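You operate a simulated robot arm through the tools that you are given. There is no shell and no other tool.

The job below is to be done with a simulated robot arm. You get a single attempt, and the scene is never put back.

TASK
Pump the gym ball into the gauge's green band, then plug it.
Fine: the nozzle goes into the ball valve first and ends in its holder; the grey plug sits home; never past the band.

Only the result counts: the job must be done as asked and must still hold three seconds after the hand-in. Knocking over, shifting, dropping, spilling or breaking anything else fails it.

THE ROBOT
A 7-joint arm with a two-finger parallel gripper, fixed in place. Base frame: the origin is at the foot of the arm, x ahead of it, y to its left, z up; the work surface is at about z = 0.76. Readings come in m, degrees, newtons and seconds.
Its first joint turns from -149.0 to 149.0 degrees. Payload 3.43 kg.
The tool frame sits at the grasp point between the pads (the TCP): z along the fingers, y along the line on which they close. The tips reach 0.03 m beyond it. The gripper opens to 0.094 m. The fingers are 0.028 m wide and 0.01 m thick; the gripper's body (0.05 by 0.096 m) begins 0.055 m behind the TCP.
Orientation is that of the tool frame in the base frame, as a unit quaternion [x, y, z, w]. With the fingers straight down and closing along the base's y, the tool's x points along the base's -x, its y along +y and its z along -z.

THE INTERFACE
- The arm moves only by the tool play_rows. Its argument "steps" is a list of rows, each a list of 7 numbers: the closure in counts, from 0 (fully open) to 255 (shut), then the shift along the tool's x, y, z in m, then the turn, a rotation vector about the tool's x, y, z in rad. In form: [[hand, x, y, z, ax, ay, az], ...]. A call has 1 to 20 rows; each row shifts and turns the commanded pose from where the row before left it, along the tool's axes as they then stand. Each row takes 0.2 s and may step no farther than 0.05 m and 8.6 degrees from the row before; otherwise, or with a gripper value out of range, the whole call is refused. A pose out of reach is approached as far as the arm can. The call stops where the force on the tool passes 40 N (or 10 N more than at its start, if that is more) or the arm is blocked; 0.2 s more then pass. The fingers move at their own pace (about 0.045 m/s each) and stop on an object; they squeeze with about 43 N. The grip force told is the motor's: it shows also when the fingers shut on nothing. Time passes only in rows, and 0.2 s behind the last, so rows that do not move let the fingers close. The reply holds the time, the measured pose of the TCP, the force on the tool along the base axes, the opening and the grip force, in the units named above and with some noise, with the torque about the TCP (base axes, N m) and any sound that the robot's microphone picked up, and new pictures: "show" is both (left out), scene, wrist or none.
- Cameras (640 x 400 px; columns grow to the right, rows downward): "scene" is fixed at [0.2195, 0.6483, 1.5633]; the picture's right is [-0.98, -0.21, 0.00], its down [-0.09, 0.42, -0.90] and it looks along [0.19, -0.88, -0.43] (base axes); focal length 368 px, centre (320, 200). "wrist" rides on the gripper at [0.076, 0.014, -0.103] in the tool frame; the picture's right is [-0.18, 0.98, 0.00], its down [-0.75, -0.14, -0.64] and it looks along [-0.63, -0.12, 0.77] (tool axes); focal length 243 px, centre (320, 200).
- point_at(camera, pixels): there is no depth. For up to 12 entries [column, row, z] of the newest picture of that camera ("zoom" is the newest enlarged one), the place [x, y] in the base frame at which the ray of that pixel passes the height z, good to about 0.002 m. It takes no simulated time.
- enlarge(camera, box): a new picture of the part [left, top, right, bottom] of that camera's present view, enlarged. It takes no simulated time.
- close_job(): hands the job in; it is judged then, once.

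Unless the task says otherwise, let go and move clear before handing in.

The tools are called after "Emit:" as a command line: name --pt "numbers of a row" for each row, then --argument value for the rest, lists and objects as JSON in quotes. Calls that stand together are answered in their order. play_rows: Moves the arm, as the interface text tells. Its arguments: {"type":"object","properties":{"steps":{"type":"array","items":{"type":"array","items":{"type":"number"}}},"show":{"type":"string","enum":["both","scene","wrist","none"]}},"required":["steps"]} The other tools are called the same way: point_at (camera, pixels) gives the place at which the rays of pixels pass given heights; enlarge (camera, box) takes an enlarged picture of a part of a camera's view; close_job () hands the job in.

At the start:

```text
t: 0.0
eef_pos: [0.2898, -0.945, 1.23]
tool_rot: [0.0, 1.0, 0.0, 0.0]
wrist_force: [-0.2, 0.7, 0.1]
torque: [-0.01, -0.02, 0.01]
finger_gap: 0.0943
gripper_force: 0.1
```

scene: 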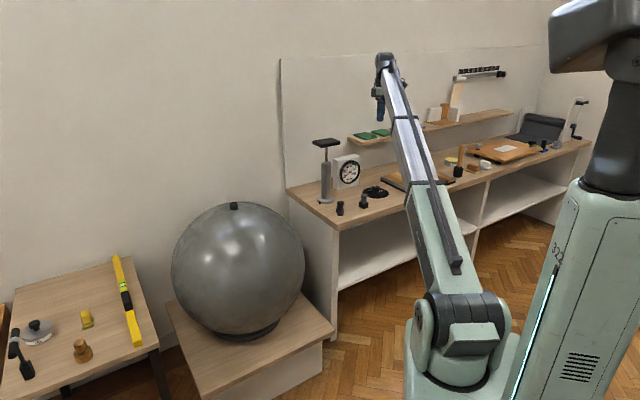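
wrist: 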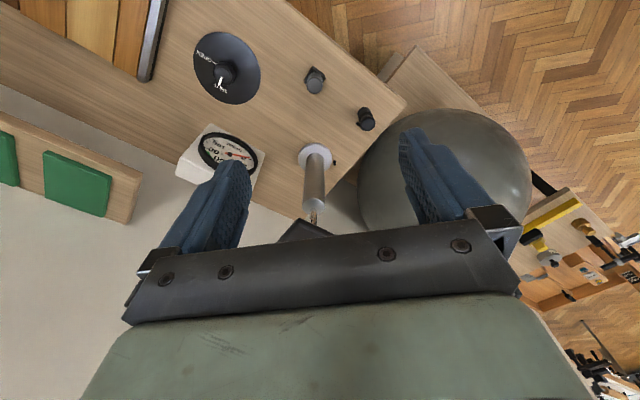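

The scene shows the ball (about 238,270), a pump (325,170), a gauge (347,170), and small black items (340,208),(363,200) on the bench. I'll enlarge these areas to identify things before moving.

Emit:
enlarge --camera "scene" --box '[290, 120, 410, 220]'

Emit:
enlarge --camera "scene" --box '[160, 180, 320, 350]'

Emit:
enlarge --camera "scene" --box '[0, 240, 160, 400]'

Emit:
enlarge --camera "wrist" --box '[170, 20, 420, 240]'

Emit:
enlarge --camera "scene" --box '[380, 50, 600, 200]'

```text
4.00 times, centred on (350, 170) of scene
```

zoom: 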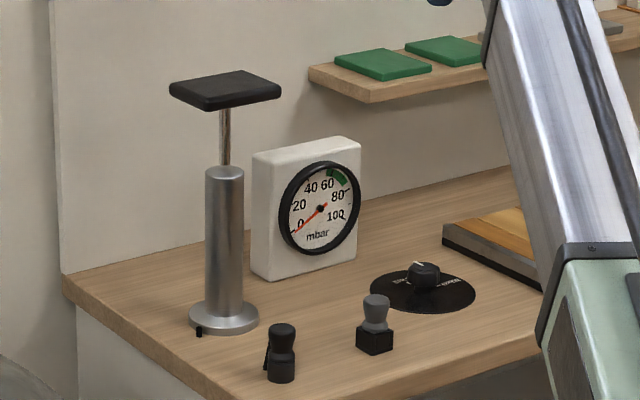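

```text
2.35 times, centred on (240, 265) of scene
```

zoom: 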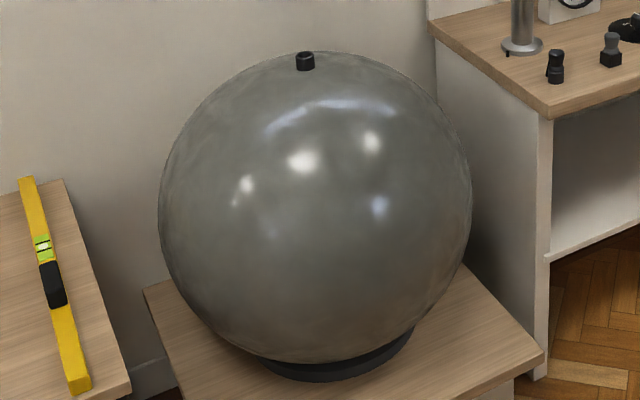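

```text
2.50 times, centred on (80, 320) of scene
```

zoom: 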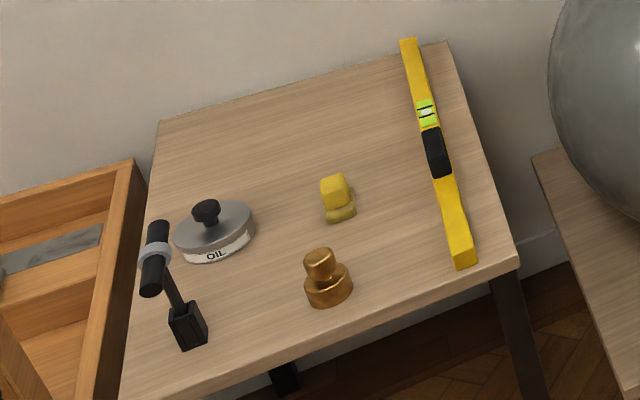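

```text
1.82 times, centred on (295, 130) of wrist
```

zoom: 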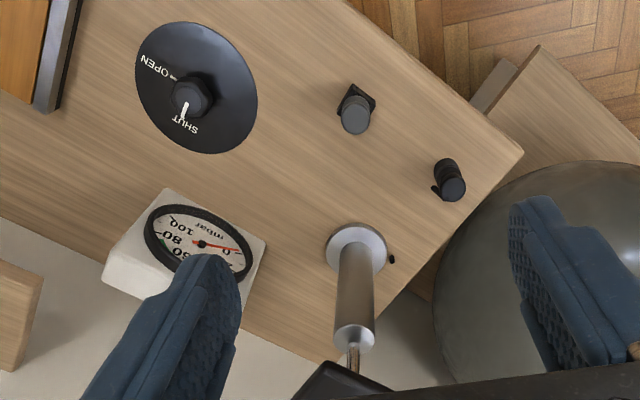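

```text
2.67 times, centred on (490, 125) of scene
```

zoom: 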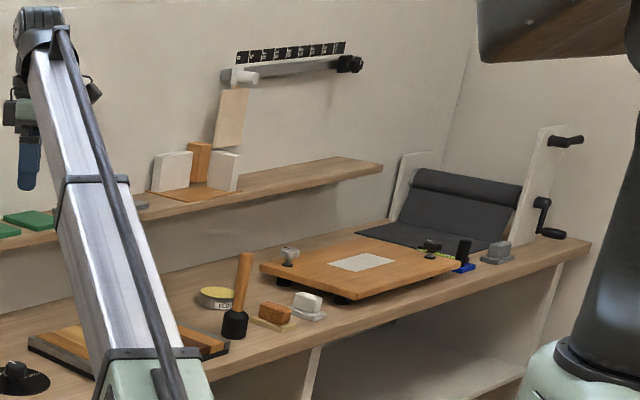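

The zoom shows the pump with a black handle, the gauge (needle at 0, green band about 65–80), a black nozzle in its holder, a grey plug on a square stand, and the ball valve on top of the ball. I'll locate these points in the base frame.

Emit:
point_at --camera "scene" --pixels '[[326.25, 200, 0.765], [340.5, 214, 0.765], [340.5, 202, 0.8], [363.5, 206, 0.765], [364.3, 194, 0.8], [326.25, 142, 1.0], [326.25, 142, 1.05], [326.25, 142, 0.95], [233.6, 203.3, 0.9], [233.6, 203.3, 1.0], [233.6, 203.3, 0.8], [347, 185, 0.76]]'

Emit:
point_at --camera "wrist" --pixels '[[366, 119, 0.76], [366, 119, 0.8], [314, 80, 0.76], [314, 80, 0.8], [314, 156, 0.765], [322, 160, 0.77], [316, 205, 0.9], [225, 78, 0.77], [300, 230, 1.0], [300, 230, 0.95]]'

Emit:
enlarge --camera "scene" --box '[330, 190, 380, 222]'

Emit:
enlarge --camera "wrist" --box '[290, 60, 400, 140]'

Emit:
enlarge --camera "scene" --box '[305, 130, 365, 210]'

Emit:
enlarge --camera "scene" --box '[210, 190, 260, 222]'

```text
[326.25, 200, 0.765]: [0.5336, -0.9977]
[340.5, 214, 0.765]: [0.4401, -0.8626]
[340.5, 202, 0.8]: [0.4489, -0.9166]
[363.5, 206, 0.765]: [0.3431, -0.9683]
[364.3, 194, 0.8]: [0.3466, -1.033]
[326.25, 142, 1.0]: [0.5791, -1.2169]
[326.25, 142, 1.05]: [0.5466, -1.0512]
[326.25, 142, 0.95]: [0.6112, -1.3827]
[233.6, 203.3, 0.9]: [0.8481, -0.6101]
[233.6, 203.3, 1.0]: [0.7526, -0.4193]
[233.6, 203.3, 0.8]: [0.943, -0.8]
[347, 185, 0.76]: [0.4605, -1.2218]
```

```text
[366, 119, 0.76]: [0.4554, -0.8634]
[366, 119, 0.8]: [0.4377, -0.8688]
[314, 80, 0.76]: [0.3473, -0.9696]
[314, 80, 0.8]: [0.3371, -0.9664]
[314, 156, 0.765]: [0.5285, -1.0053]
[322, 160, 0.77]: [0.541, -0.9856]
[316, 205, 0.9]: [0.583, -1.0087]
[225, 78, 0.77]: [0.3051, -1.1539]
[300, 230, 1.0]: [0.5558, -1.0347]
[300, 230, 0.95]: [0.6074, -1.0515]
```

```text
12.50 times, centred on (355, 206) of scene
```

zoom: 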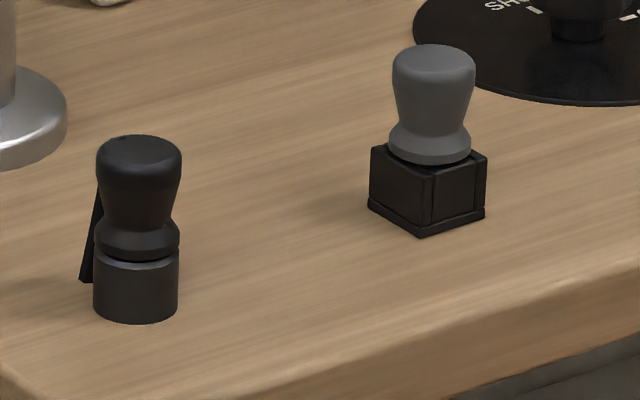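

```text
5.00 times, centred on (345, 100) of wrist
```

zoom: 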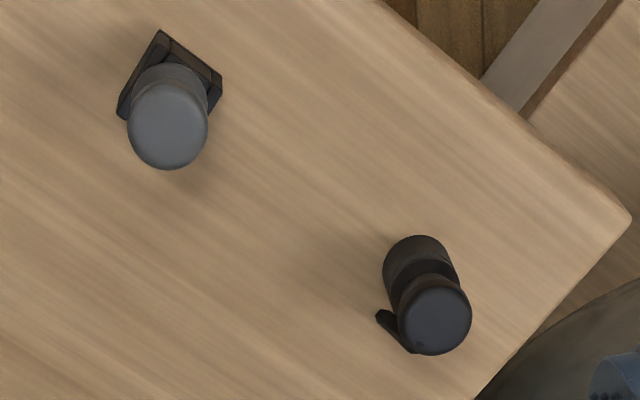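

```text
5.00 times, centred on (335, 170) of scene
```

zoom: 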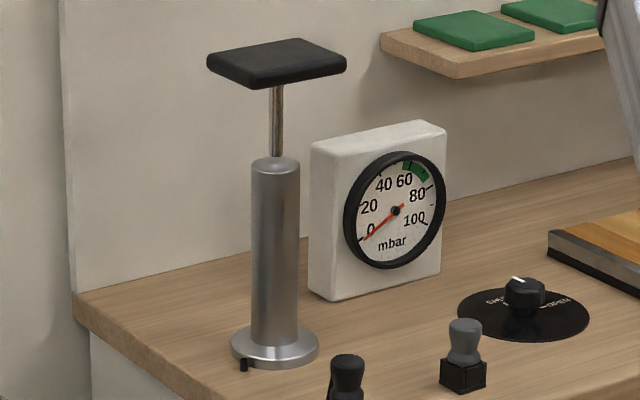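

```text
12.50 times, centred on (235, 206) of scene
```

zoom: 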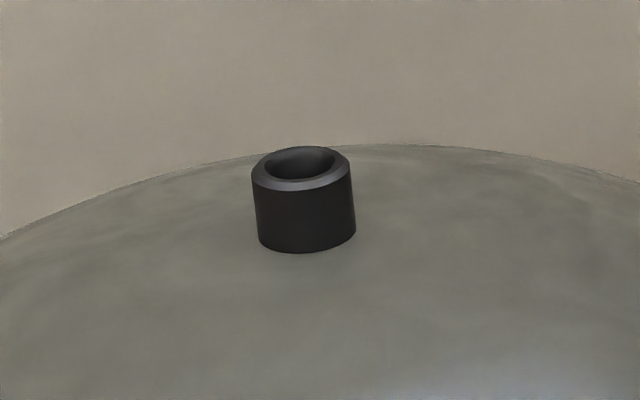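

Both cameras see the nozzle and plug tops. I'll intersect their rays at several heights to fix heights and positions.

Emit:
point_at --camera "scene" --pixels '[[340.6, 201.5, 0.8], [340.6, 201.5, 0.82], [340.6, 201.5, 0.84], [340.7, 214.5, 0.76], [364.0, 194.8, 0.8], [364.0, 194.8, 0.82], [364.0, 194.8, 0.84], [363.5, 205, 0.76]]'

Emit:
point_at --camera "wrist" --pixels '[[368.4, 123.6, 0.8], [368.4, 123.6, 0.82], [368.4, 123.6, 0.84], [363, 114, 0.76], [314.6, 86, 0.8], [314.6, 86, 0.82], [314.6, 86, 0.84], [314.5, 77, 0.76], [316, 157, 0.765]]'

```text
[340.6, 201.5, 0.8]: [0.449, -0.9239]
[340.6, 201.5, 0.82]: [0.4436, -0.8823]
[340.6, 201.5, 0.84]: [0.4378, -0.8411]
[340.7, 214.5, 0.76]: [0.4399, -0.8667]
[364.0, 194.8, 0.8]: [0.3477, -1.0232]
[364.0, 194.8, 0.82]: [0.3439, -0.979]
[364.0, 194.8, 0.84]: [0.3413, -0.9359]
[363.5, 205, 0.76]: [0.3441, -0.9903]
```

```text
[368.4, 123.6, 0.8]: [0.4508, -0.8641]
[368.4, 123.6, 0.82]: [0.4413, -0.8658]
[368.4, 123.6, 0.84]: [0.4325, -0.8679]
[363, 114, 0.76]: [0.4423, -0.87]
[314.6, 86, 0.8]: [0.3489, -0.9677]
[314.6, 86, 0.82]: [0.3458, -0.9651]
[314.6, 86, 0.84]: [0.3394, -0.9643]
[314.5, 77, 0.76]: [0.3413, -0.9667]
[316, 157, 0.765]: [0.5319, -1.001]
```

Triangulation gives nozzle ≈ (0.441, −0.867, top 0.828) and plug ≈ (0.343, −0.965, top 0.827). I'll first yaw the tool so the camera looks outward and the fingers close clear of the nozzle's side stub.

Emit:
play_rows --pt "0 0 0 0 0 0 0.137" --pt "0 0 0 0 0 0 0.137" --pt "0 0 0 0 0 0 0.137" --pt "0 0 0 0 0 0 0.137" --pt "0 0 0 0 0 0 0.137" --pt "0 0 0 0 0 0 0.137" --pt "0 0 0 0 0 0 0.137" --show "both"

```text
t: 1.6
eef_pos: [0.2899, -0.9444, 1.2292]
tool_rot: [0.461, 0.887, 0.0, 0.0]
wrist_force: [-2.2, -4.0, -4.7]
torque: [0.16, -0.46, 0.3]
finger_gap: 0.0939
gripper_force: 0.0
```

scene: 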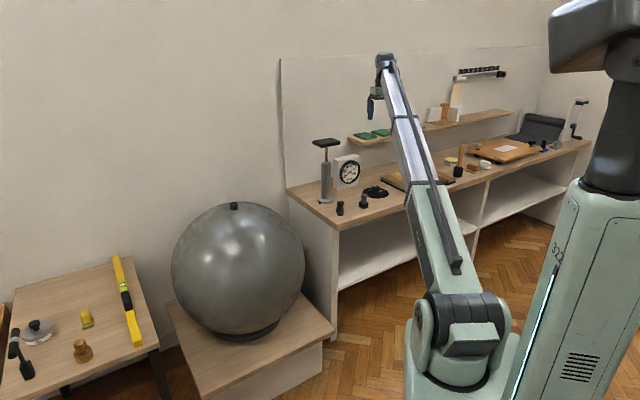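
wrist: 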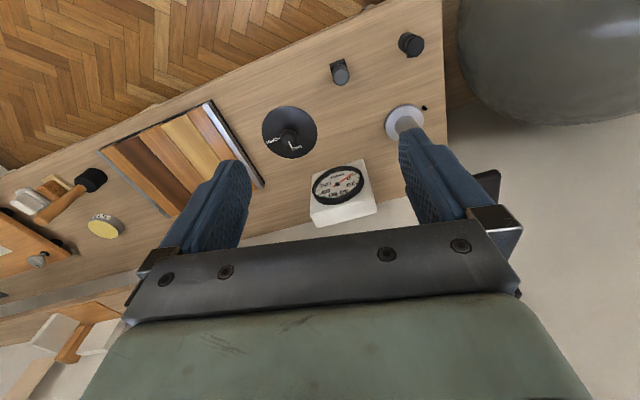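

The yaw worked (tool x now points (−0.574, 0.818)). Next I travel at height toward the ball so the wrist camera can look down at the valve.

Emit:
play_rows --pt "0 0.0126 0.0434 0 0 0 0" --pt "0 0.0126 0.0434 0 0 0 0" --pt "0 0.0126 0.0434 0 0 0 0" --pt "0 0.0126 0.0434 0 0 0 0" --pt "0 0.0126 0.0434 0 0 0 0" --pt "0 0.0126 0.0434 0 0 0 0" --pt "0 0.0126 0.0434 0 0 0 0" --pt "0 0.0126 0.0434 0 0 0 0" --pt "0 0.0126 0.0434 0 0 0 0" --pt "0 0.0126 0.0434 0 0 0 0" --pt "0 0.0126 0.0434 0 0 0 0" --pt "0 0.0126 0.0434 0 0 0 0" --pt "0 0.0126 0.0434 0 0 0 0" --pt "0 0.0126 0.0434 0 0 0 0" --pt "0 0.0126 0.0434 0 0 0 0" --pt "0 0.0126 0.0434 0 0 0 0" --show "both"

```text
t: 2.0
eef_pos: [0.3141, -0.919, 1.2283]
tool_rot: [0.46, 0.888, -0.004, 0.002]
wrist_force: [4.5, -2.4, -6.7]
torque: [-0.21, 0.51, -0.34]
finger_gap: 0.0939
gripper_force: 0.0
stopped in row 2: the force on the tool passed its limit at 47 N (the readings are from after the stop); the commanded pose is now the measured one
```

scene: 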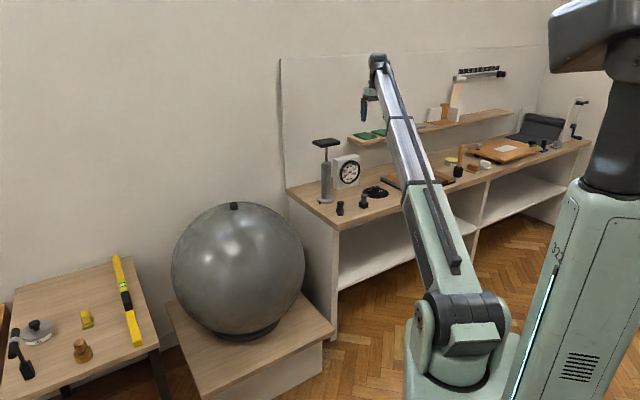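
wrist: 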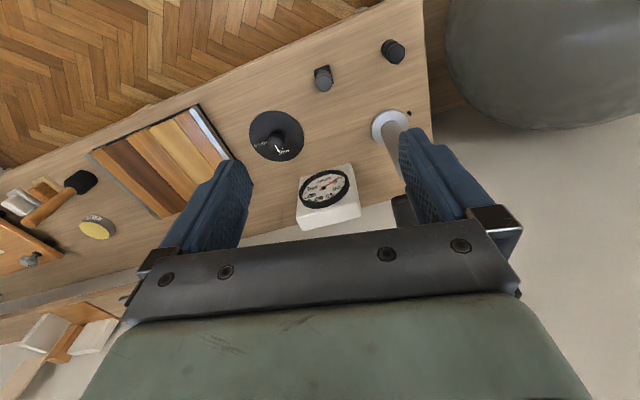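

The 47 N stop came from accelerating abruptly in open air (nothing touched; pose just (0.314, −0.919)). I'll repeat the travel with a ramped speed.

Emit:
play_rows --pt "0 0.0028 0.0096 0 0 0 0" --pt "0 0.0057 0.0192 0 0 0 0" --pt "0 0.0085 0.0288 0 0 0 0" --pt "0 0.0113 0.0384 0 0 0 0" --pt "0 0.0119 0.0403 0 0 0 0" --pt "0 0.0119 0.0403 0 0 0 0" --pt "0 0.0119 0.0403 0 0 0 0" --pt "0 0.0119 0.0403 0 0 0 0" --pt "0 0.0119 0.0403 0 0 0 0" --pt "0 0.0119 0.0403 0 0 0 0" --pt "0 0.0119 0.0403 0 0 0 0" --pt "0 0.0119 0.0403 0 0 0 0" --pt "0 0.0119 0.0403 0 0 0 0" --pt "0 0.0119 0.0403 0 0 0 0" --pt "0 0.0119 0.0403 0 0 0 0" --pt "0 0.0119 0.0403 0 0 0 0" --pt "0 0.0099 0.0336 0 0 0 0" --pt "0 0.0071 0.024 0 0 0 0" --pt "0 0.0043 0.0144 0 0 0 0" --pt "0 0.0026 0.0086 0 0 0 0" --show "both"

```text
t: 2.6
eef_pos: [0.331, -0.8972, 1.2271]
tool_rot: [0.458, 0.889, -0.005, 0.003]
wrist_force: [4.5, -4.5, -10.1]
torque: [-0.24, 0.35, -0.27]
finger_gap: 0.0939
gripper_force: 0.1
stopped in row 3: the force on the tool passed its limit at 46 N (the readings are from after the stop); the commanded pose is now the measured one
```

scene: 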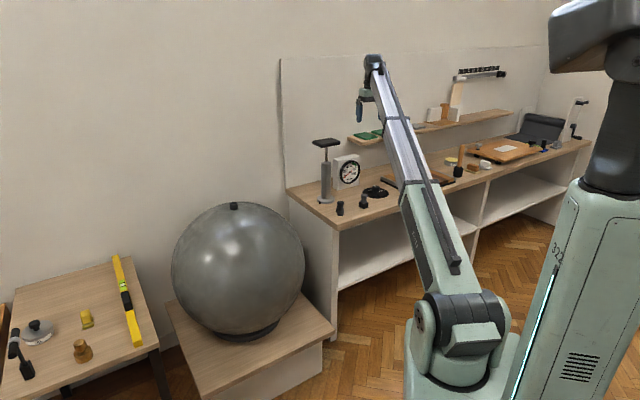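
wrist: 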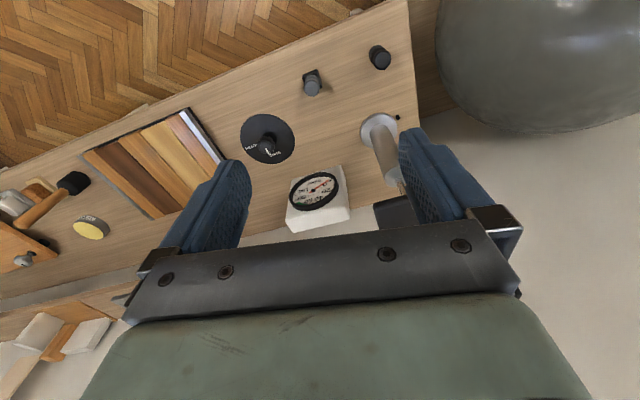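

No contact is visible, yet force passed 46 N in the ramp's third row. I'll wait with still rows to see whether the reading settles to zero.

Emit:
play_rows --pt "0 0 0 0 0 0 0" --pt "0 0 0 0 0 0 0" --pt "0 0 0 0 0 0 0" --show "none"

```text
t: 3.4
eef_pos: [0.332, -0.8979, 1.228]
tool_rot: [0.458, 0.889, -0.005, 0.003]
wrist_force: [3.9, -7.2, -16.7]
torque: [-0.37, 0.03, -0.12]
finger_gap: 0.0942
gripper_force: 0.1
```

At rest the z force reads −16.7 N in free air, so I'll wait a little more to see whether this is drift or a real load.

Emit:
play_rows --pt "0 0 0 0 0 0 0" --pt "0 0 0 0 0 0 0" --pt "0 0 0 0 0 0 0" --pt "0 0 0 0 0 0 0" --pt "0 0 0 0 0 0 0" --show "none"

Emit:
enlarge --camera "scene" --box '[340, 40, 420, 130]'

Emit:
enlarge --camera "scene" --box '[380, 0, 640, 400]'

```text
t: 4.6
eef_pos: [0.3309, -0.8978, 1.2276]
tool_rot: [0.458, 0.889, -0.004, 0.003]
wrist_force: [1.9, -8.5, -19.2]
torque: [-0.36, -0.33, 0.07]
finger_gap: 0.0942
gripper_force: 0.0
```

```text
4.44 times, centred on (380, 85) of scene
```

zoom: 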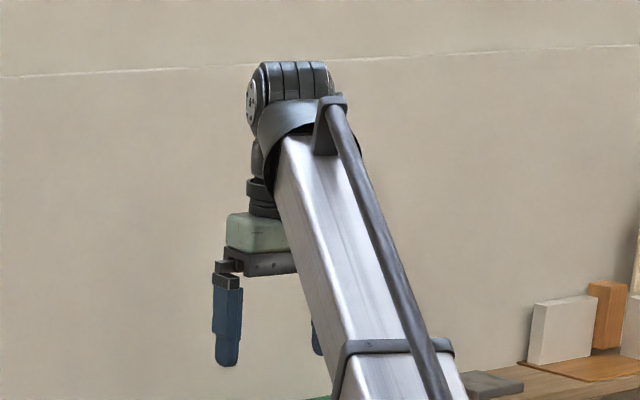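

```text
1.00 times, centred on (510, 200) of scene (not enlarged: the box is as wide or as high as the picture)
```

zoom: 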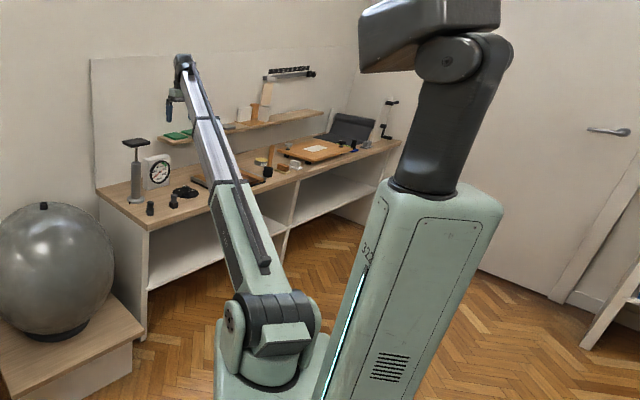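

The force creeps with the arm still, and the zoom shows the gripper's camera side tucked under the boom, so it is likely rubbing the arm itself. I'll yaw part of the way back and see whether the load vanishes.

Emit:
play_rows --pt "0 0 0 0 0 0 -0.06" --pt "0 0 0 0 0 0 -0.1" --pt "0 0 0 0 0 0 -0.12" --pt "0 0 0 0 0 0 -0.1" --pt "0 0 0 0 0 0 -0.06" --pt "0 0 0 0 0 0 0" --show "wrist"

```text
t: 6.0
eef_pos: [0.3319, -0.8973, 1.2276]
tool_rot: [0.252, 0.968, -0.004, 0.001]
wrist_force: [-0.4, 0.4, 0.1]
torque: [-0.01, 0.03, -0.01]
finger_gap: 0.0941
gripper_force: 0.0
```

wrist: 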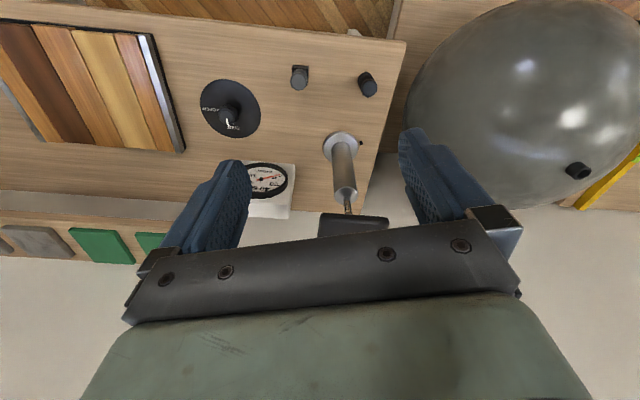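

The load vanished (force ≈ 0), so the gripper had rubbed the boom; I must keep the camera side away from the arm. The valve is now visible at wrist (577,170), so I'll triangulate it.

Emit:
enlarge --camera "wrist" --box '[550, 150, 606, 190]'

Emit:
enlarge --camera "wrist" --box '[280, 50, 400, 240]'

Emit:
point_at --camera "scene" --pixels '[[233.4, 203.0, 0.86], [233.4, 203.0, 0.88], [233.4, 203.0, 0.9], [233.4, 203.0, 0.92], [233.4, 203.0, 0.94], [233.4, 203.0, 0.96]]'

Emit:
point_at --camera "wrist" --pixels '[[581, 169, 0.86], [581, 169, 0.88], [581, 169, 0.9], [581, 169, 0.92], [581, 169, 0.94], [581, 169, 0.96]]'

```text
10.00 times, centred on (578, 170) of wrist
```

zoom: 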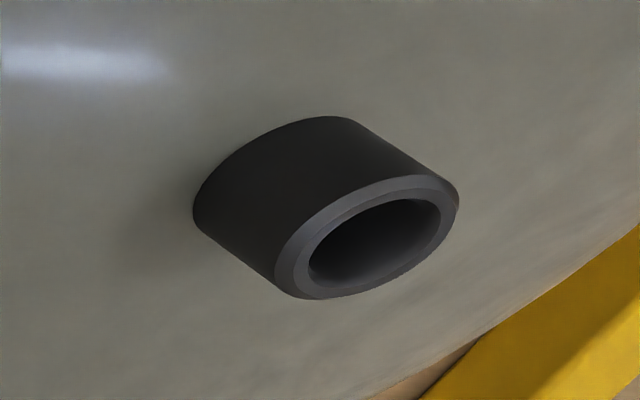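

```text
2.11 times, centred on (340, 145) of wrist
```

zoom: 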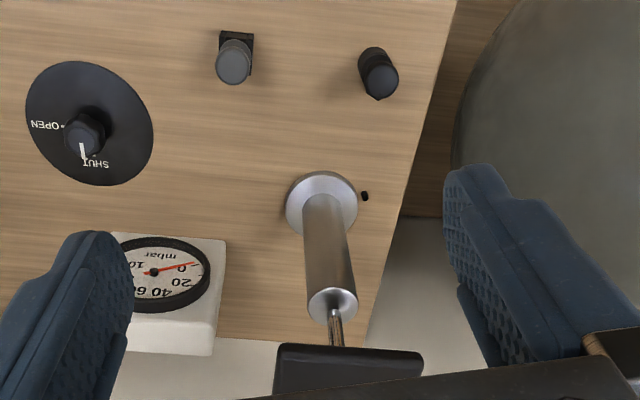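

```text
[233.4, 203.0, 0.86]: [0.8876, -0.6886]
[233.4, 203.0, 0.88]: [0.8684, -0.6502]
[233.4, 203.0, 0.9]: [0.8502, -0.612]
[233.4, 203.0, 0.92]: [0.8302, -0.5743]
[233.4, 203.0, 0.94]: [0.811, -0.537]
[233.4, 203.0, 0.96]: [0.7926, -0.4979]
```

```text
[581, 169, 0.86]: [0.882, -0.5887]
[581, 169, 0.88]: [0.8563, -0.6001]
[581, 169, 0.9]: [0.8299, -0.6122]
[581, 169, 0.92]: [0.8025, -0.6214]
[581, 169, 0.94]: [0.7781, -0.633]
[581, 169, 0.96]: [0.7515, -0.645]
```

The valve rim centre is at zoom (367,250), i.e. wrist (582.7,175). I'll refine its place and look at the nozzle's stub to choose a grasp yaw.

Emit:
point_at --camera "wrist" --pixels '[[582.7, 175, 0.88], [582.7, 175, 0.89], [582.7, 175, 0.9], [582.7, 175, 0.91], [582.7, 175, 0.92], [341, 137, 0.765], [350, 222, 1.0], [353, 222, 1.03], [353, 222, 1.06], [353, 222, 1.09]]'

Emit:
enlarge --camera "wrist" --box '[344, 65, 390, 105]'

Emit:
enlarge --camera "wrist" --box '[276, 55, 322, 95]'

Emit:
enlarge --camera "wrist" --box '[310, 120, 400, 240]'

```text
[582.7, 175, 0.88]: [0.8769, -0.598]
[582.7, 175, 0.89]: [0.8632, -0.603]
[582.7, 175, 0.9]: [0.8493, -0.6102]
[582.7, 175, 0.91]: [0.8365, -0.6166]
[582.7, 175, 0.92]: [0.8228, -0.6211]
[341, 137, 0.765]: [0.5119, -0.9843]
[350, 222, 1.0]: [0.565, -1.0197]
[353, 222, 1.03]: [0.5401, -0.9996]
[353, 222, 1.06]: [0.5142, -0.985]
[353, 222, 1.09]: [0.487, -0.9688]
```

```text
10.00 times, centred on (367, 85) of wrist
```

zoom: 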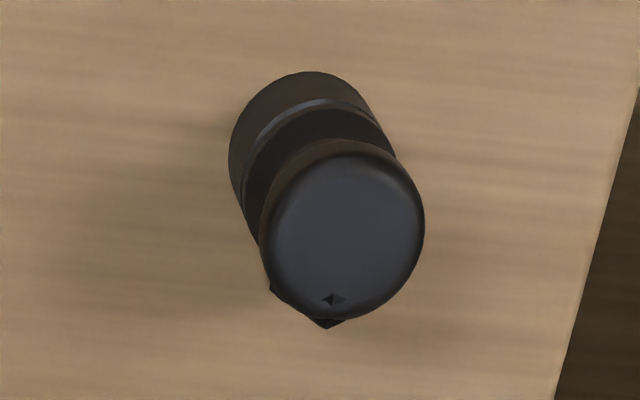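

```text
10.00 times, centred on (299, 75) of wrist
```

zoom: 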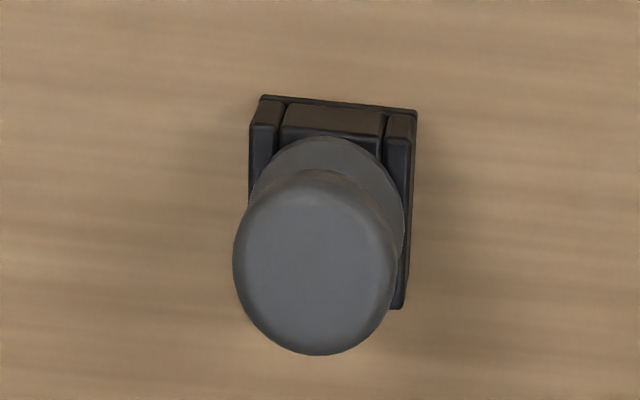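

```text
3.33 times, centred on (355, 180) of wrist
```

zoom: 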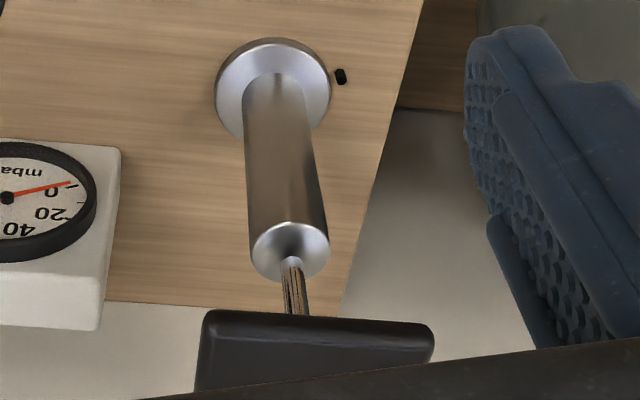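

Valve top triangulates to ≈ (0.850, −0.611, 0.900), and the nozzle stub points away toward the pump (about −50°), so the present closing axis (61°) suits the grasp. I'll come down to just above the nozzle with a ramped move and remove the 0.5° tilt.

Emit:
play_rows --pt "0 -0.0024 0.0024 0.0084 -0.0072 0.004 0" --pt "0 -0.0049 0.0048 0.0168 0 0 0" --pt "0 -0.0073 0.0072 0.0253 0 0 0" --pt "0 -0.0073 0.0072 0.0253 0 0 0" --pt "0 -0.0073 0.0072 0.0253 0 0 0" --pt "0 -0.0073 0.0072 0.0253 0 0 0" --pt "0 -0.0073 0.0072 0.0253 0 0 0" --pt "0 -0.0073 0.0072 0.0253 0 0 0" --pt "0 -0.0073 0.0072 0.0253 0 0 0" --pt "0 -0.0073 0.0072 0.0253 0 0 0" --pt "0 -0.0073 0.0072 0.0253 0 0 0" --pt "0 -0.0049 0.0048 0.0168 0 0 0" --pt "0 -0.0024 0.0024 0.0084 0 0 0" --pt "0 0 0 0 0 0 0" --show "both"

```text
t: 9.0
eef_pos: [0.4407, -0.8689, 0.9506]
tool_rot: [0.252, 0.968, -0.001, 0.002]
wrist_force: [0.5, -0.4, -0.1]
torque: [0.04, -0.03, -0.03]
finger_gap: 0.094
gripper_force: 0.1
```

scene: 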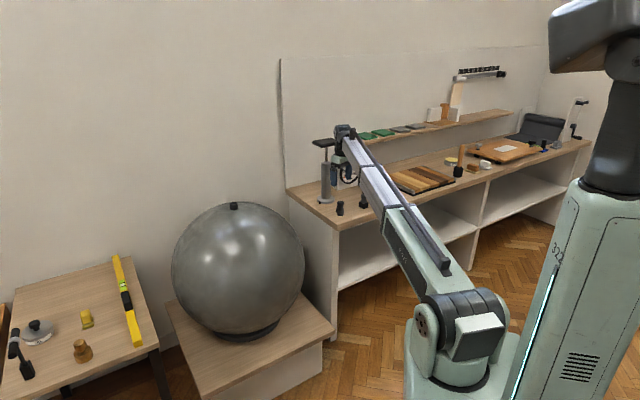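
wrist: 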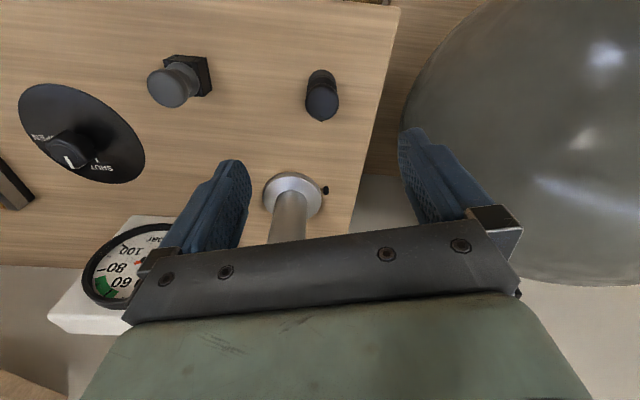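

The tool is at (0.441, −0.869, 0.951) with no force. I'll refine the nozzle centre with this closer view (nozzle at wrist (322,100)).

Emit:
enlarge --camera "wrist" --box '[290, 60, 354, 130]'

Emit:
enlarge --camera "wrist" --box '[140, 40, 230, 120]'

Emit:
enlarge --camera "scene" --box '[300, 115, 400, 225]'

```text
5.71 times, centred on (322, 95) of wrist
```

zoom: 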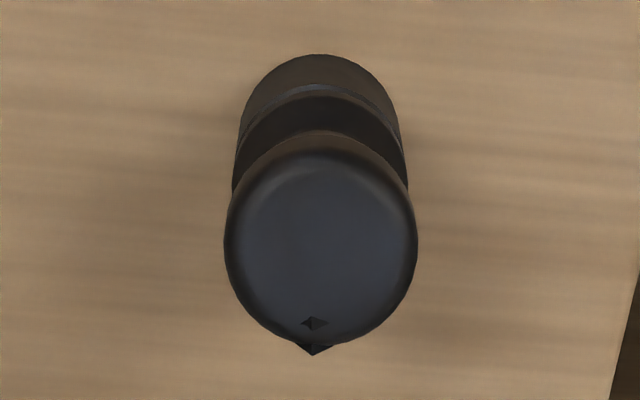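

```text
5.00 times, centred on (185, 80) of wrist
```

zoom: 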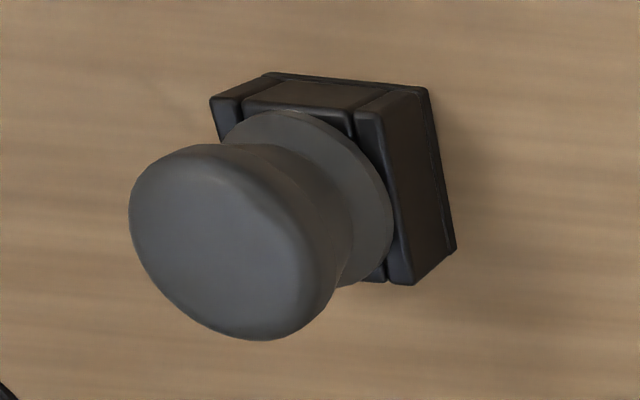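

```text
3.64 times, centred on (350, 170) of scene
```

zoom: 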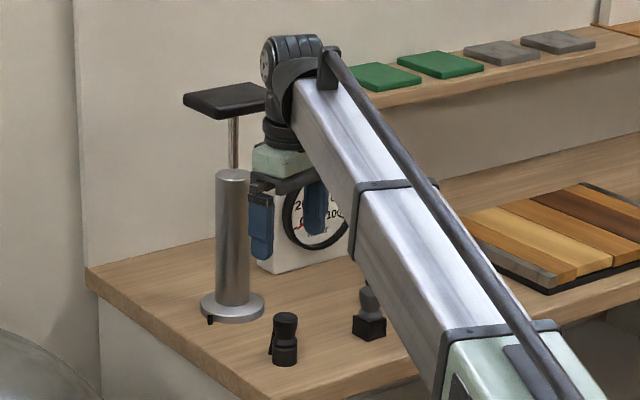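

I'll convert the nozzle-top centre (322,102) and the plug-top centre (≈ wrist 163,89) to base coordinates.

Emit:
point_at --camera "wrist" --pixels '[[322, 102, 0.82], [322, 102, 0.828], [301.5, 190, 0.77], [171, 85, 0.82], [171, 85, 0.827], [293, 192, 0.768]]'

Emit:
point_at --camera "scene" --pixels '[[340.6, 201.5, 0.827], [364.0, 194.8, 0.827], [326.4, 142.6, 1.06], [326.4, 142.6, 1.07]]'

```text
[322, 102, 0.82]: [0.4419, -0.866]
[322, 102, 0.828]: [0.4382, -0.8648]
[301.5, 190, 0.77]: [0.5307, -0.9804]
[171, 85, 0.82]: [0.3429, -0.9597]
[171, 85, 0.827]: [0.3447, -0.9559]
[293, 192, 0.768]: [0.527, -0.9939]
```

```text
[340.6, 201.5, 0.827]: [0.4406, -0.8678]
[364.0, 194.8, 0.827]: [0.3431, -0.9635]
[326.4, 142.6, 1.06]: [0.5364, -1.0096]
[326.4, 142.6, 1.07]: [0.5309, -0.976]
```

The nozzle centre is (0.441, −0.866). I'll descend over it to TCP z ≈ 0.818 with fingers open (tips at 0.788, above its holder).

Emit:
play_rows --pt "0 0.0011 0.0027 0.008 0 0 0" --pt "0 0 0 0.016 0 0 0" --pt "0 0 0 0.022 0 0 0" --pt "0 0 0 0.022 0 0 0" --pt "0 0 0 0.022 0 0 0" --pt "0 0 0 0.022 0 0 0" --pt "0 0 0 0.012 0 0 0" --pt "0 0 0 0.006 0 0 0" --pt "0 0 0 0.0026 0 0 0" --pt "0 0 0 0 0 0 0" --show "both"

```text
t: 11.2
eef_pos: [0.4405, -0.8657, 0.818]
tool_rot: [0.253, 0.968, -0.001, 0.001]
wrist_force: [0.7, 0.5, -0.1]
torque: [0.02, -0.01, 0.01]
finger_gap: 0.094
gripper_force: 0.0
```

scene: 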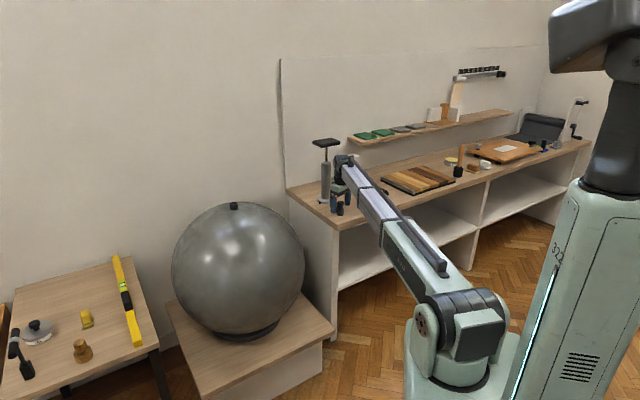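
wrist: 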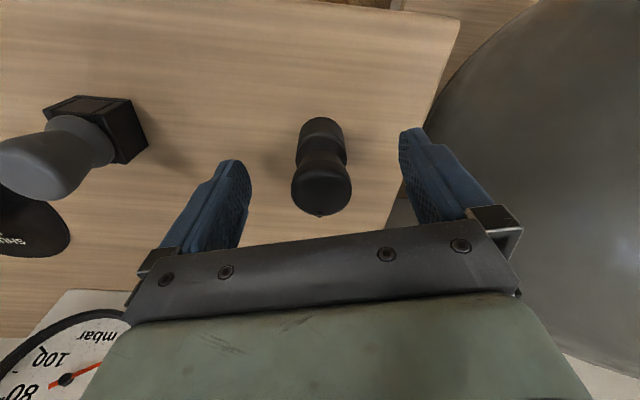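

The nozzle sits midway between the fingers (col ≈ 321, tips at cols 245/402). I'll close the gripper on it.

Emit:
play_rows --pt "255 0 0 0 0 0 0" --pt "255 0 0 0 0 0 0" --pt "255 0 0 0 0 0 0" --pt "255 0 0 0 0 0 0" --pt "255 0 0 0 0 0 0" --pt "255 0 0 0 0 0 0" --pt "255 0 0 0 0 0 0" --show "wrist"

```text
t: 12.8
eef_pos: [0.4416, -0.8661, 0.8183]
tool_rot: [0.252, 0.968, -0.002, 0.001]
wrist_force: [-0.1, 0.5, 0.7]
torque: [0.0, 0.01, 0.01]
finger_gap: 0.0269
gripper_force: 42.7
```

wrist: 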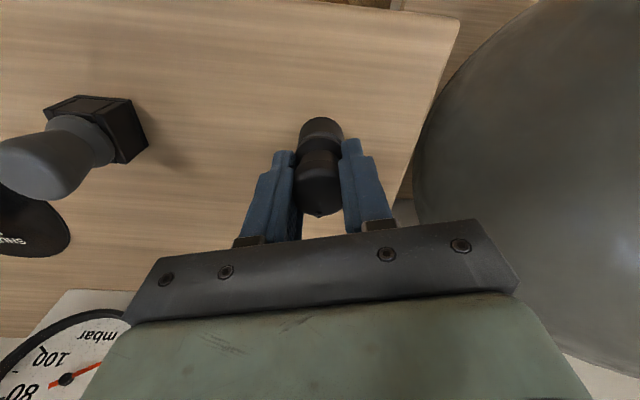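

The fingers hold the nozzle (gap 26.9 mm, 43 N). I'll lift it slowly straight up out of its holder.

Emit:
play_rows --pt "255 0 0 -0.004 0 0 0" --pt "255 0 0 -0.008 0 0 0" --pt "255 0 0 -0.012 0 0 0" --pt "255 0 0 -0.016 0 0 0" --pt "255 0 0 -0.02 0 0 0" --pt "255 0 0 -0.02 0 0 0" --pt "255 0 0 -0.012 0 0 0" --pt "255 0 0 -0.006 0 0 0" --pt "255 0 0 0 0 0 0" --show "both"

Emit:
enlarge --camera "scene" --box '[310, 140, 390, 225]'

Emit:
enlarge --camera "wrist" --box '[230, 60, 410, 230]'

```text
t: 14.8
eef_pos: [0.444, -0.865, 0.9162]
tool_rot: [0.253, 0.967, -0.002, 0.002]
wrist_force: [-0.2, 0.0, -1.1]
torque: [-0.02, -0.01, -0.02]
finger_gap: 0.0271
gripper_force: 43.1
```

scene: 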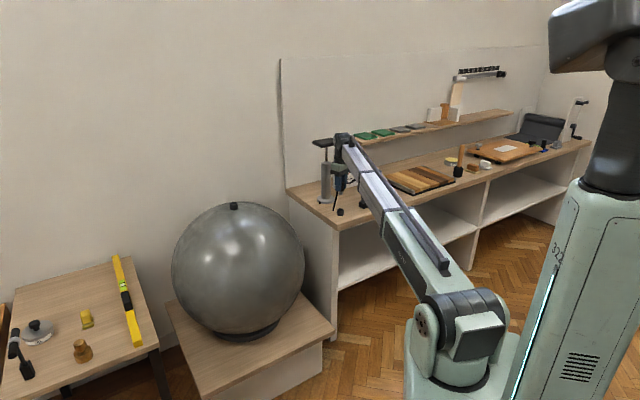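
wrist: 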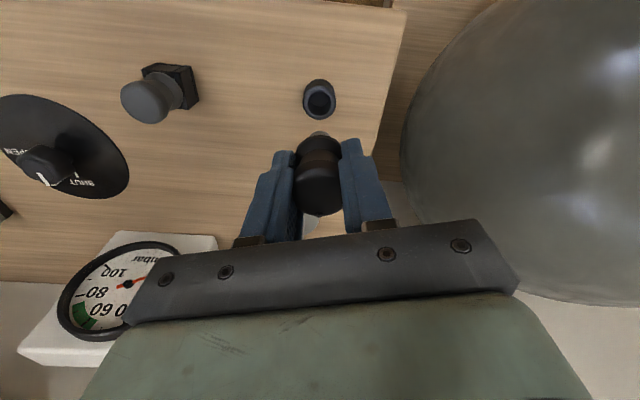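

```text
4.71 times, centred on (350, 182) of scene
```

zoom: 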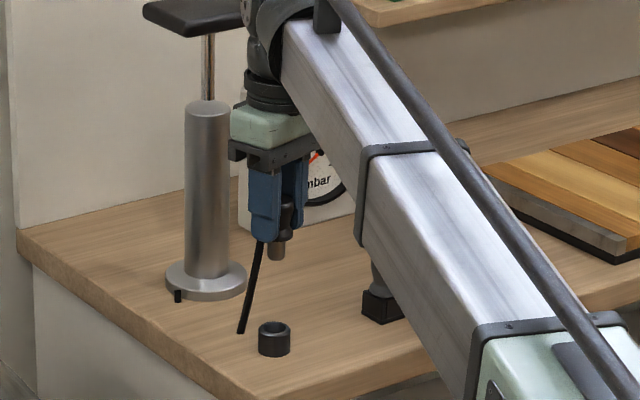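

```text
2.35 times, centred on (320, 145) of wrist
```

zoom: 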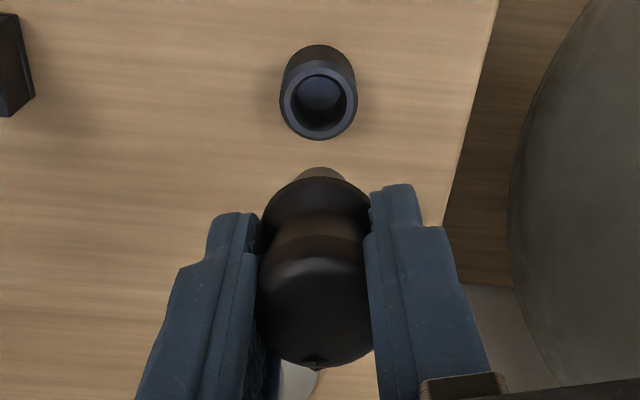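

The nozzle is out, its tip (~20 mm) shows at scene zoom (276,255), the hose trails toward the pump, and the empty holder is clear. I'll rise further and yaw by −35° so the gripper will be clear of the boom when over the ball.

Emit:
play_rows --pt "255 0 0 -0.005 0 0 -0.05" --pt "255 0 0 -0.012 0 0 -0.09" --pt "255 0 0 -0.016 0 0 -0.1" --pt "255 0 0 -0.018 0 0 -0.1" --pt "255 0 0 -0.018 0 0 -0.1" --pt "255 0 0 -0.018 0 0 -0.1" --pt "255 0 0 -0.012 0 0 -0.05" --pt "255 0 0 -0.006 0 0 -0.02" --pt "255 0 0 -0.003 0 0 0" --pt "255 0 0 0 0 0 0" --show "both"

```text
t: 17.0
eef_pos: [0.4414, -0.8639, 1.0231]
tool_rot: [-0.05, 0.999, -0.001, 0.002]
wrist_force: [-0.3, 0.1, -0.4]
torque: [-0.01, 0.02, -0.01]
finger_gap: 0.0269
gripper_force: 43.4
```

scene: 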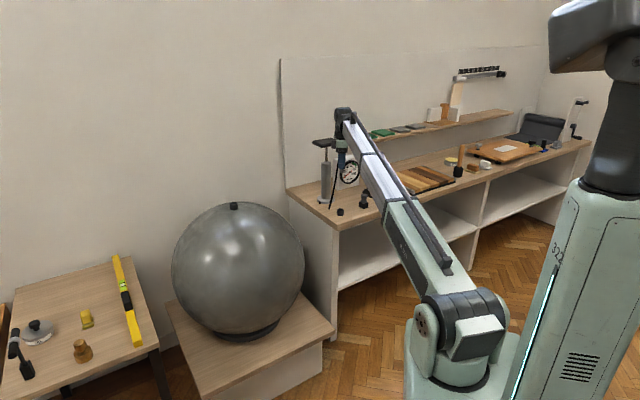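
wrist: 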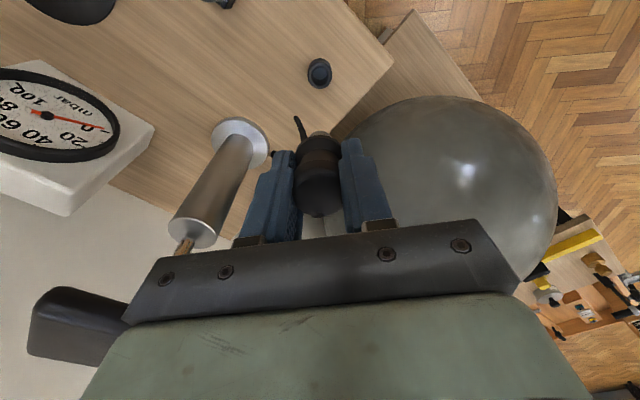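

All is quiet (force ≈ 0), nozzle held, and the tool x is now at 186°. I'll travel with a ramp to above the valve at z ≈ 1.02.

Emit:
play_rows --pt "255 -0.009 0.0044 0 0 0 0" --pt "255 -0.018 0.0088 0 0 0 0" --pt "255 -0.027 0.0132 0 0 0 0" --pt "255 -0.036 0.0176 0 0 0 0" --pt "255 -0.036 0.0176 0 0 0 0" --pt "255 -0.036 0.0176 0 0 0 0" --pt "255 -0.036 0.0176 0 0 0 0" --pt "255 -0.036 0.0176 0 0 0 0" --pt "255 -0.036 0.0176 0 0 0 0" --pt "255 -0.036 0.0176 0 0 0 0" --pt "255 -0.036 0.0176 0 0 0 0" --pt "255 -0.036 0.0176 0 0 0 0" --pt "255 -0.027 0.0132 0 0 0 0" --pt "255 -0.018 0.0088 0 0 0 0" --pt "255 -0.009 0.0044 0 0 0 0" --pt "255 0 0 0 0 0 0" --show "both"

```text
t: 20.4
eef_pos: [0.8505, -0.6116, 1.0229]
tool_rot: [-0.05, 0.999, -0.002, 0.001]
wrist_force: [0.5, -0.2, -0.3]
torque: [0.01, -0.01, 0.0]
finger_gap: 0.0272
gripper_force: 43.1
```

scene: 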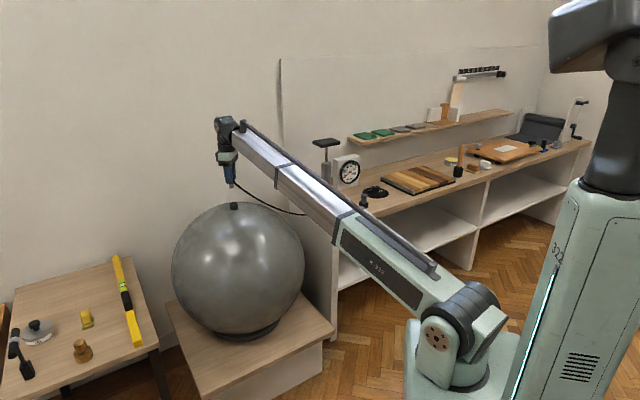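
wrist: 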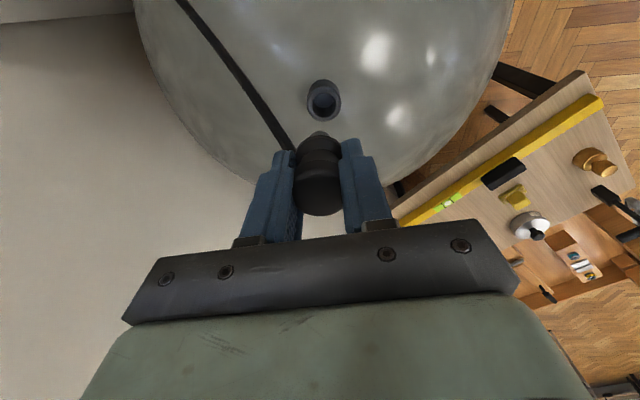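

The arm reached (0.8505, −0.6116, 1.0229) and the valve is in view at wrist (322,98). I'll measure its rim centre precisely.

Emit:
enlarge --camera "wrist" --box '[280, 70, 370, 220]'

Emit:
enlarge --camera "wrist" --box '[298, 76, 348, 126]'

Emit:
enlarge --camera "scene" --box '[205, 150, 265, 220]'

```text
2.67 times, centred on (325, 145) of wrist
```

zoom: 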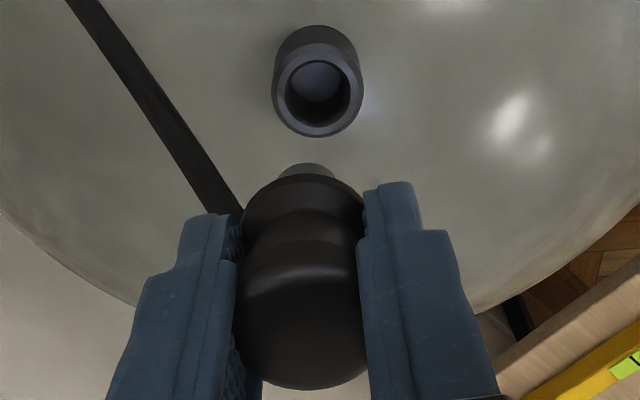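

```text
8.00 times, centred on (323, 101) of wrist
```

zoom: 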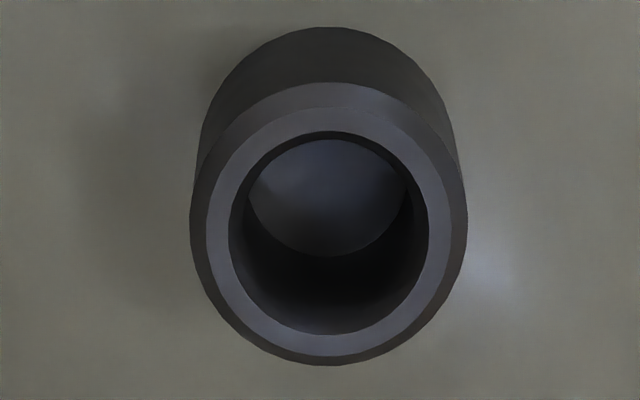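

```text
5.71 times, centred on (235, 185) of scene
```

zoom: 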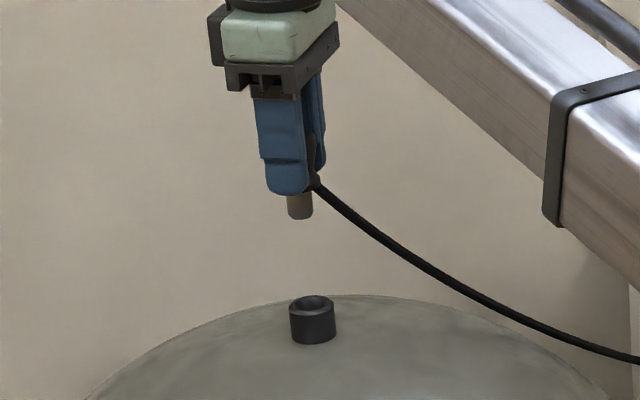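

Rim inner-circle centre is zoom (328,232) → wrist (324.0,105.0). I'll convert it at a few heights, plus the scene view of the rim.

Emit:
point_at --camera "wrist" --pixels '[[324.0, 105, 0.89], [324.0, 105, 0.895], [324.0, 105, 0.9], [324.0, 105, 0.905], [324.0, 105, 0.91]]'

Emit:
point_at --camera "scene" --pixels '[[233.7, 203.3, 0.89], [233.7, 203.3, 0.895], [233.7, 203.3, 0.9], [233.7, 203.3, 0.905], [233.7, 203.3, 0.91]]'

Emit:
enlarge --camera "scene" --box '[222, 194, 246, 212]'

```text
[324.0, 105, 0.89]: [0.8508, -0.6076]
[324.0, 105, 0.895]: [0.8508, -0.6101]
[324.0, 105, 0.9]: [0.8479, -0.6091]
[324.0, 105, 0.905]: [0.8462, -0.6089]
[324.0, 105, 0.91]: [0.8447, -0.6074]
```

```text
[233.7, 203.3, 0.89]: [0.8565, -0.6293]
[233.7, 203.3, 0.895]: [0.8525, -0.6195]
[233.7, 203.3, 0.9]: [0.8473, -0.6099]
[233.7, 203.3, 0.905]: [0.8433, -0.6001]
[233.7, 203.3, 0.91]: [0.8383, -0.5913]
```

```text
16.00 times, centred on (234, 203) of scene
```

zoom: 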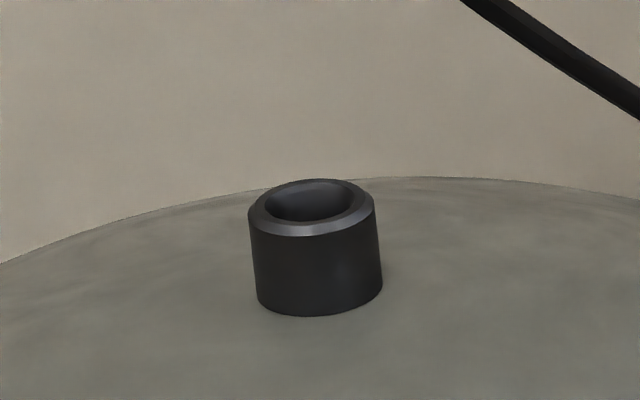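

I'll repeat the same pixel at one height to average out the noise of the reading.

Emit:
point_at --camera "wrist" --pixels '[[324.0, 105, 0.9], [324.0, 105, 0.9], [324.0, 105, 0.9], [324.0, 105, 0.9], [324.0, 105, 0.9], [324.0, 105, 0.9], [324, 105.01, 0.9], [324, 105.02, 0.9], [324, 105.03, 0.9], [324, 104.99, 0.9], [324, 104.98, 0.9], [324, 104.97, 0.9]]'

Emit:
play_rows --pt "255 0 0 0.006 0 0 0" --pt "255 0 0 0.012 0 0 0" --pt "255 0 0 0.01 0 0 0" --pt "255 0 0 0.005 0 0 0" --pt "255 0 0 0 0 0 0" --show "both"

```text
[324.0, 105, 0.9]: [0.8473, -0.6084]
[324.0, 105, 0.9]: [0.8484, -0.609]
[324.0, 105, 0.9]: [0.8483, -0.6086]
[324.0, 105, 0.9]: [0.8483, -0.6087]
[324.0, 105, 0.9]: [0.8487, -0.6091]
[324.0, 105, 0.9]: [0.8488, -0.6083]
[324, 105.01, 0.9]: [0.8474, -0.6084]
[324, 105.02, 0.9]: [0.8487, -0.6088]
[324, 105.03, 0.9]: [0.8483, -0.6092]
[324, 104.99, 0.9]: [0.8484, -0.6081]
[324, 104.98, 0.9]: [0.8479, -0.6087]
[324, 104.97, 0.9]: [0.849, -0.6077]
```

```text
t: 21.6
eef_pos: [0.85, -0.6126, 0.9886]
tool_rot: [-0.05, 0.999, -0.002, 0.001]
wrist_force: [0.2, 0.5, 0.1]
torque: [0.01, 0.0, 0.01]
finger_gap: 0.027
gripper_force: 43.4
```

scene: 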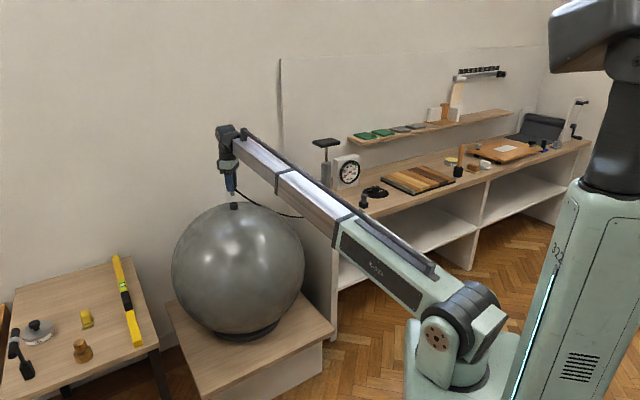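
wrist: 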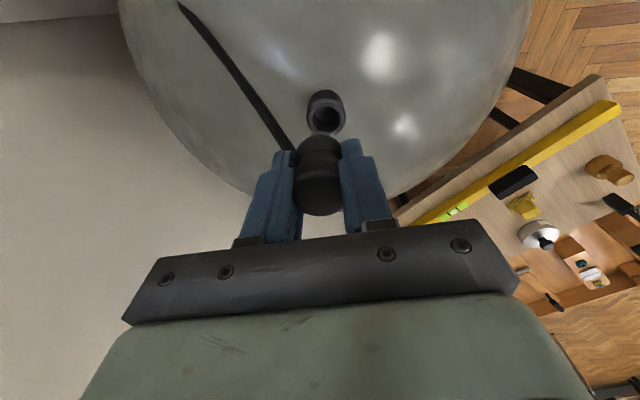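

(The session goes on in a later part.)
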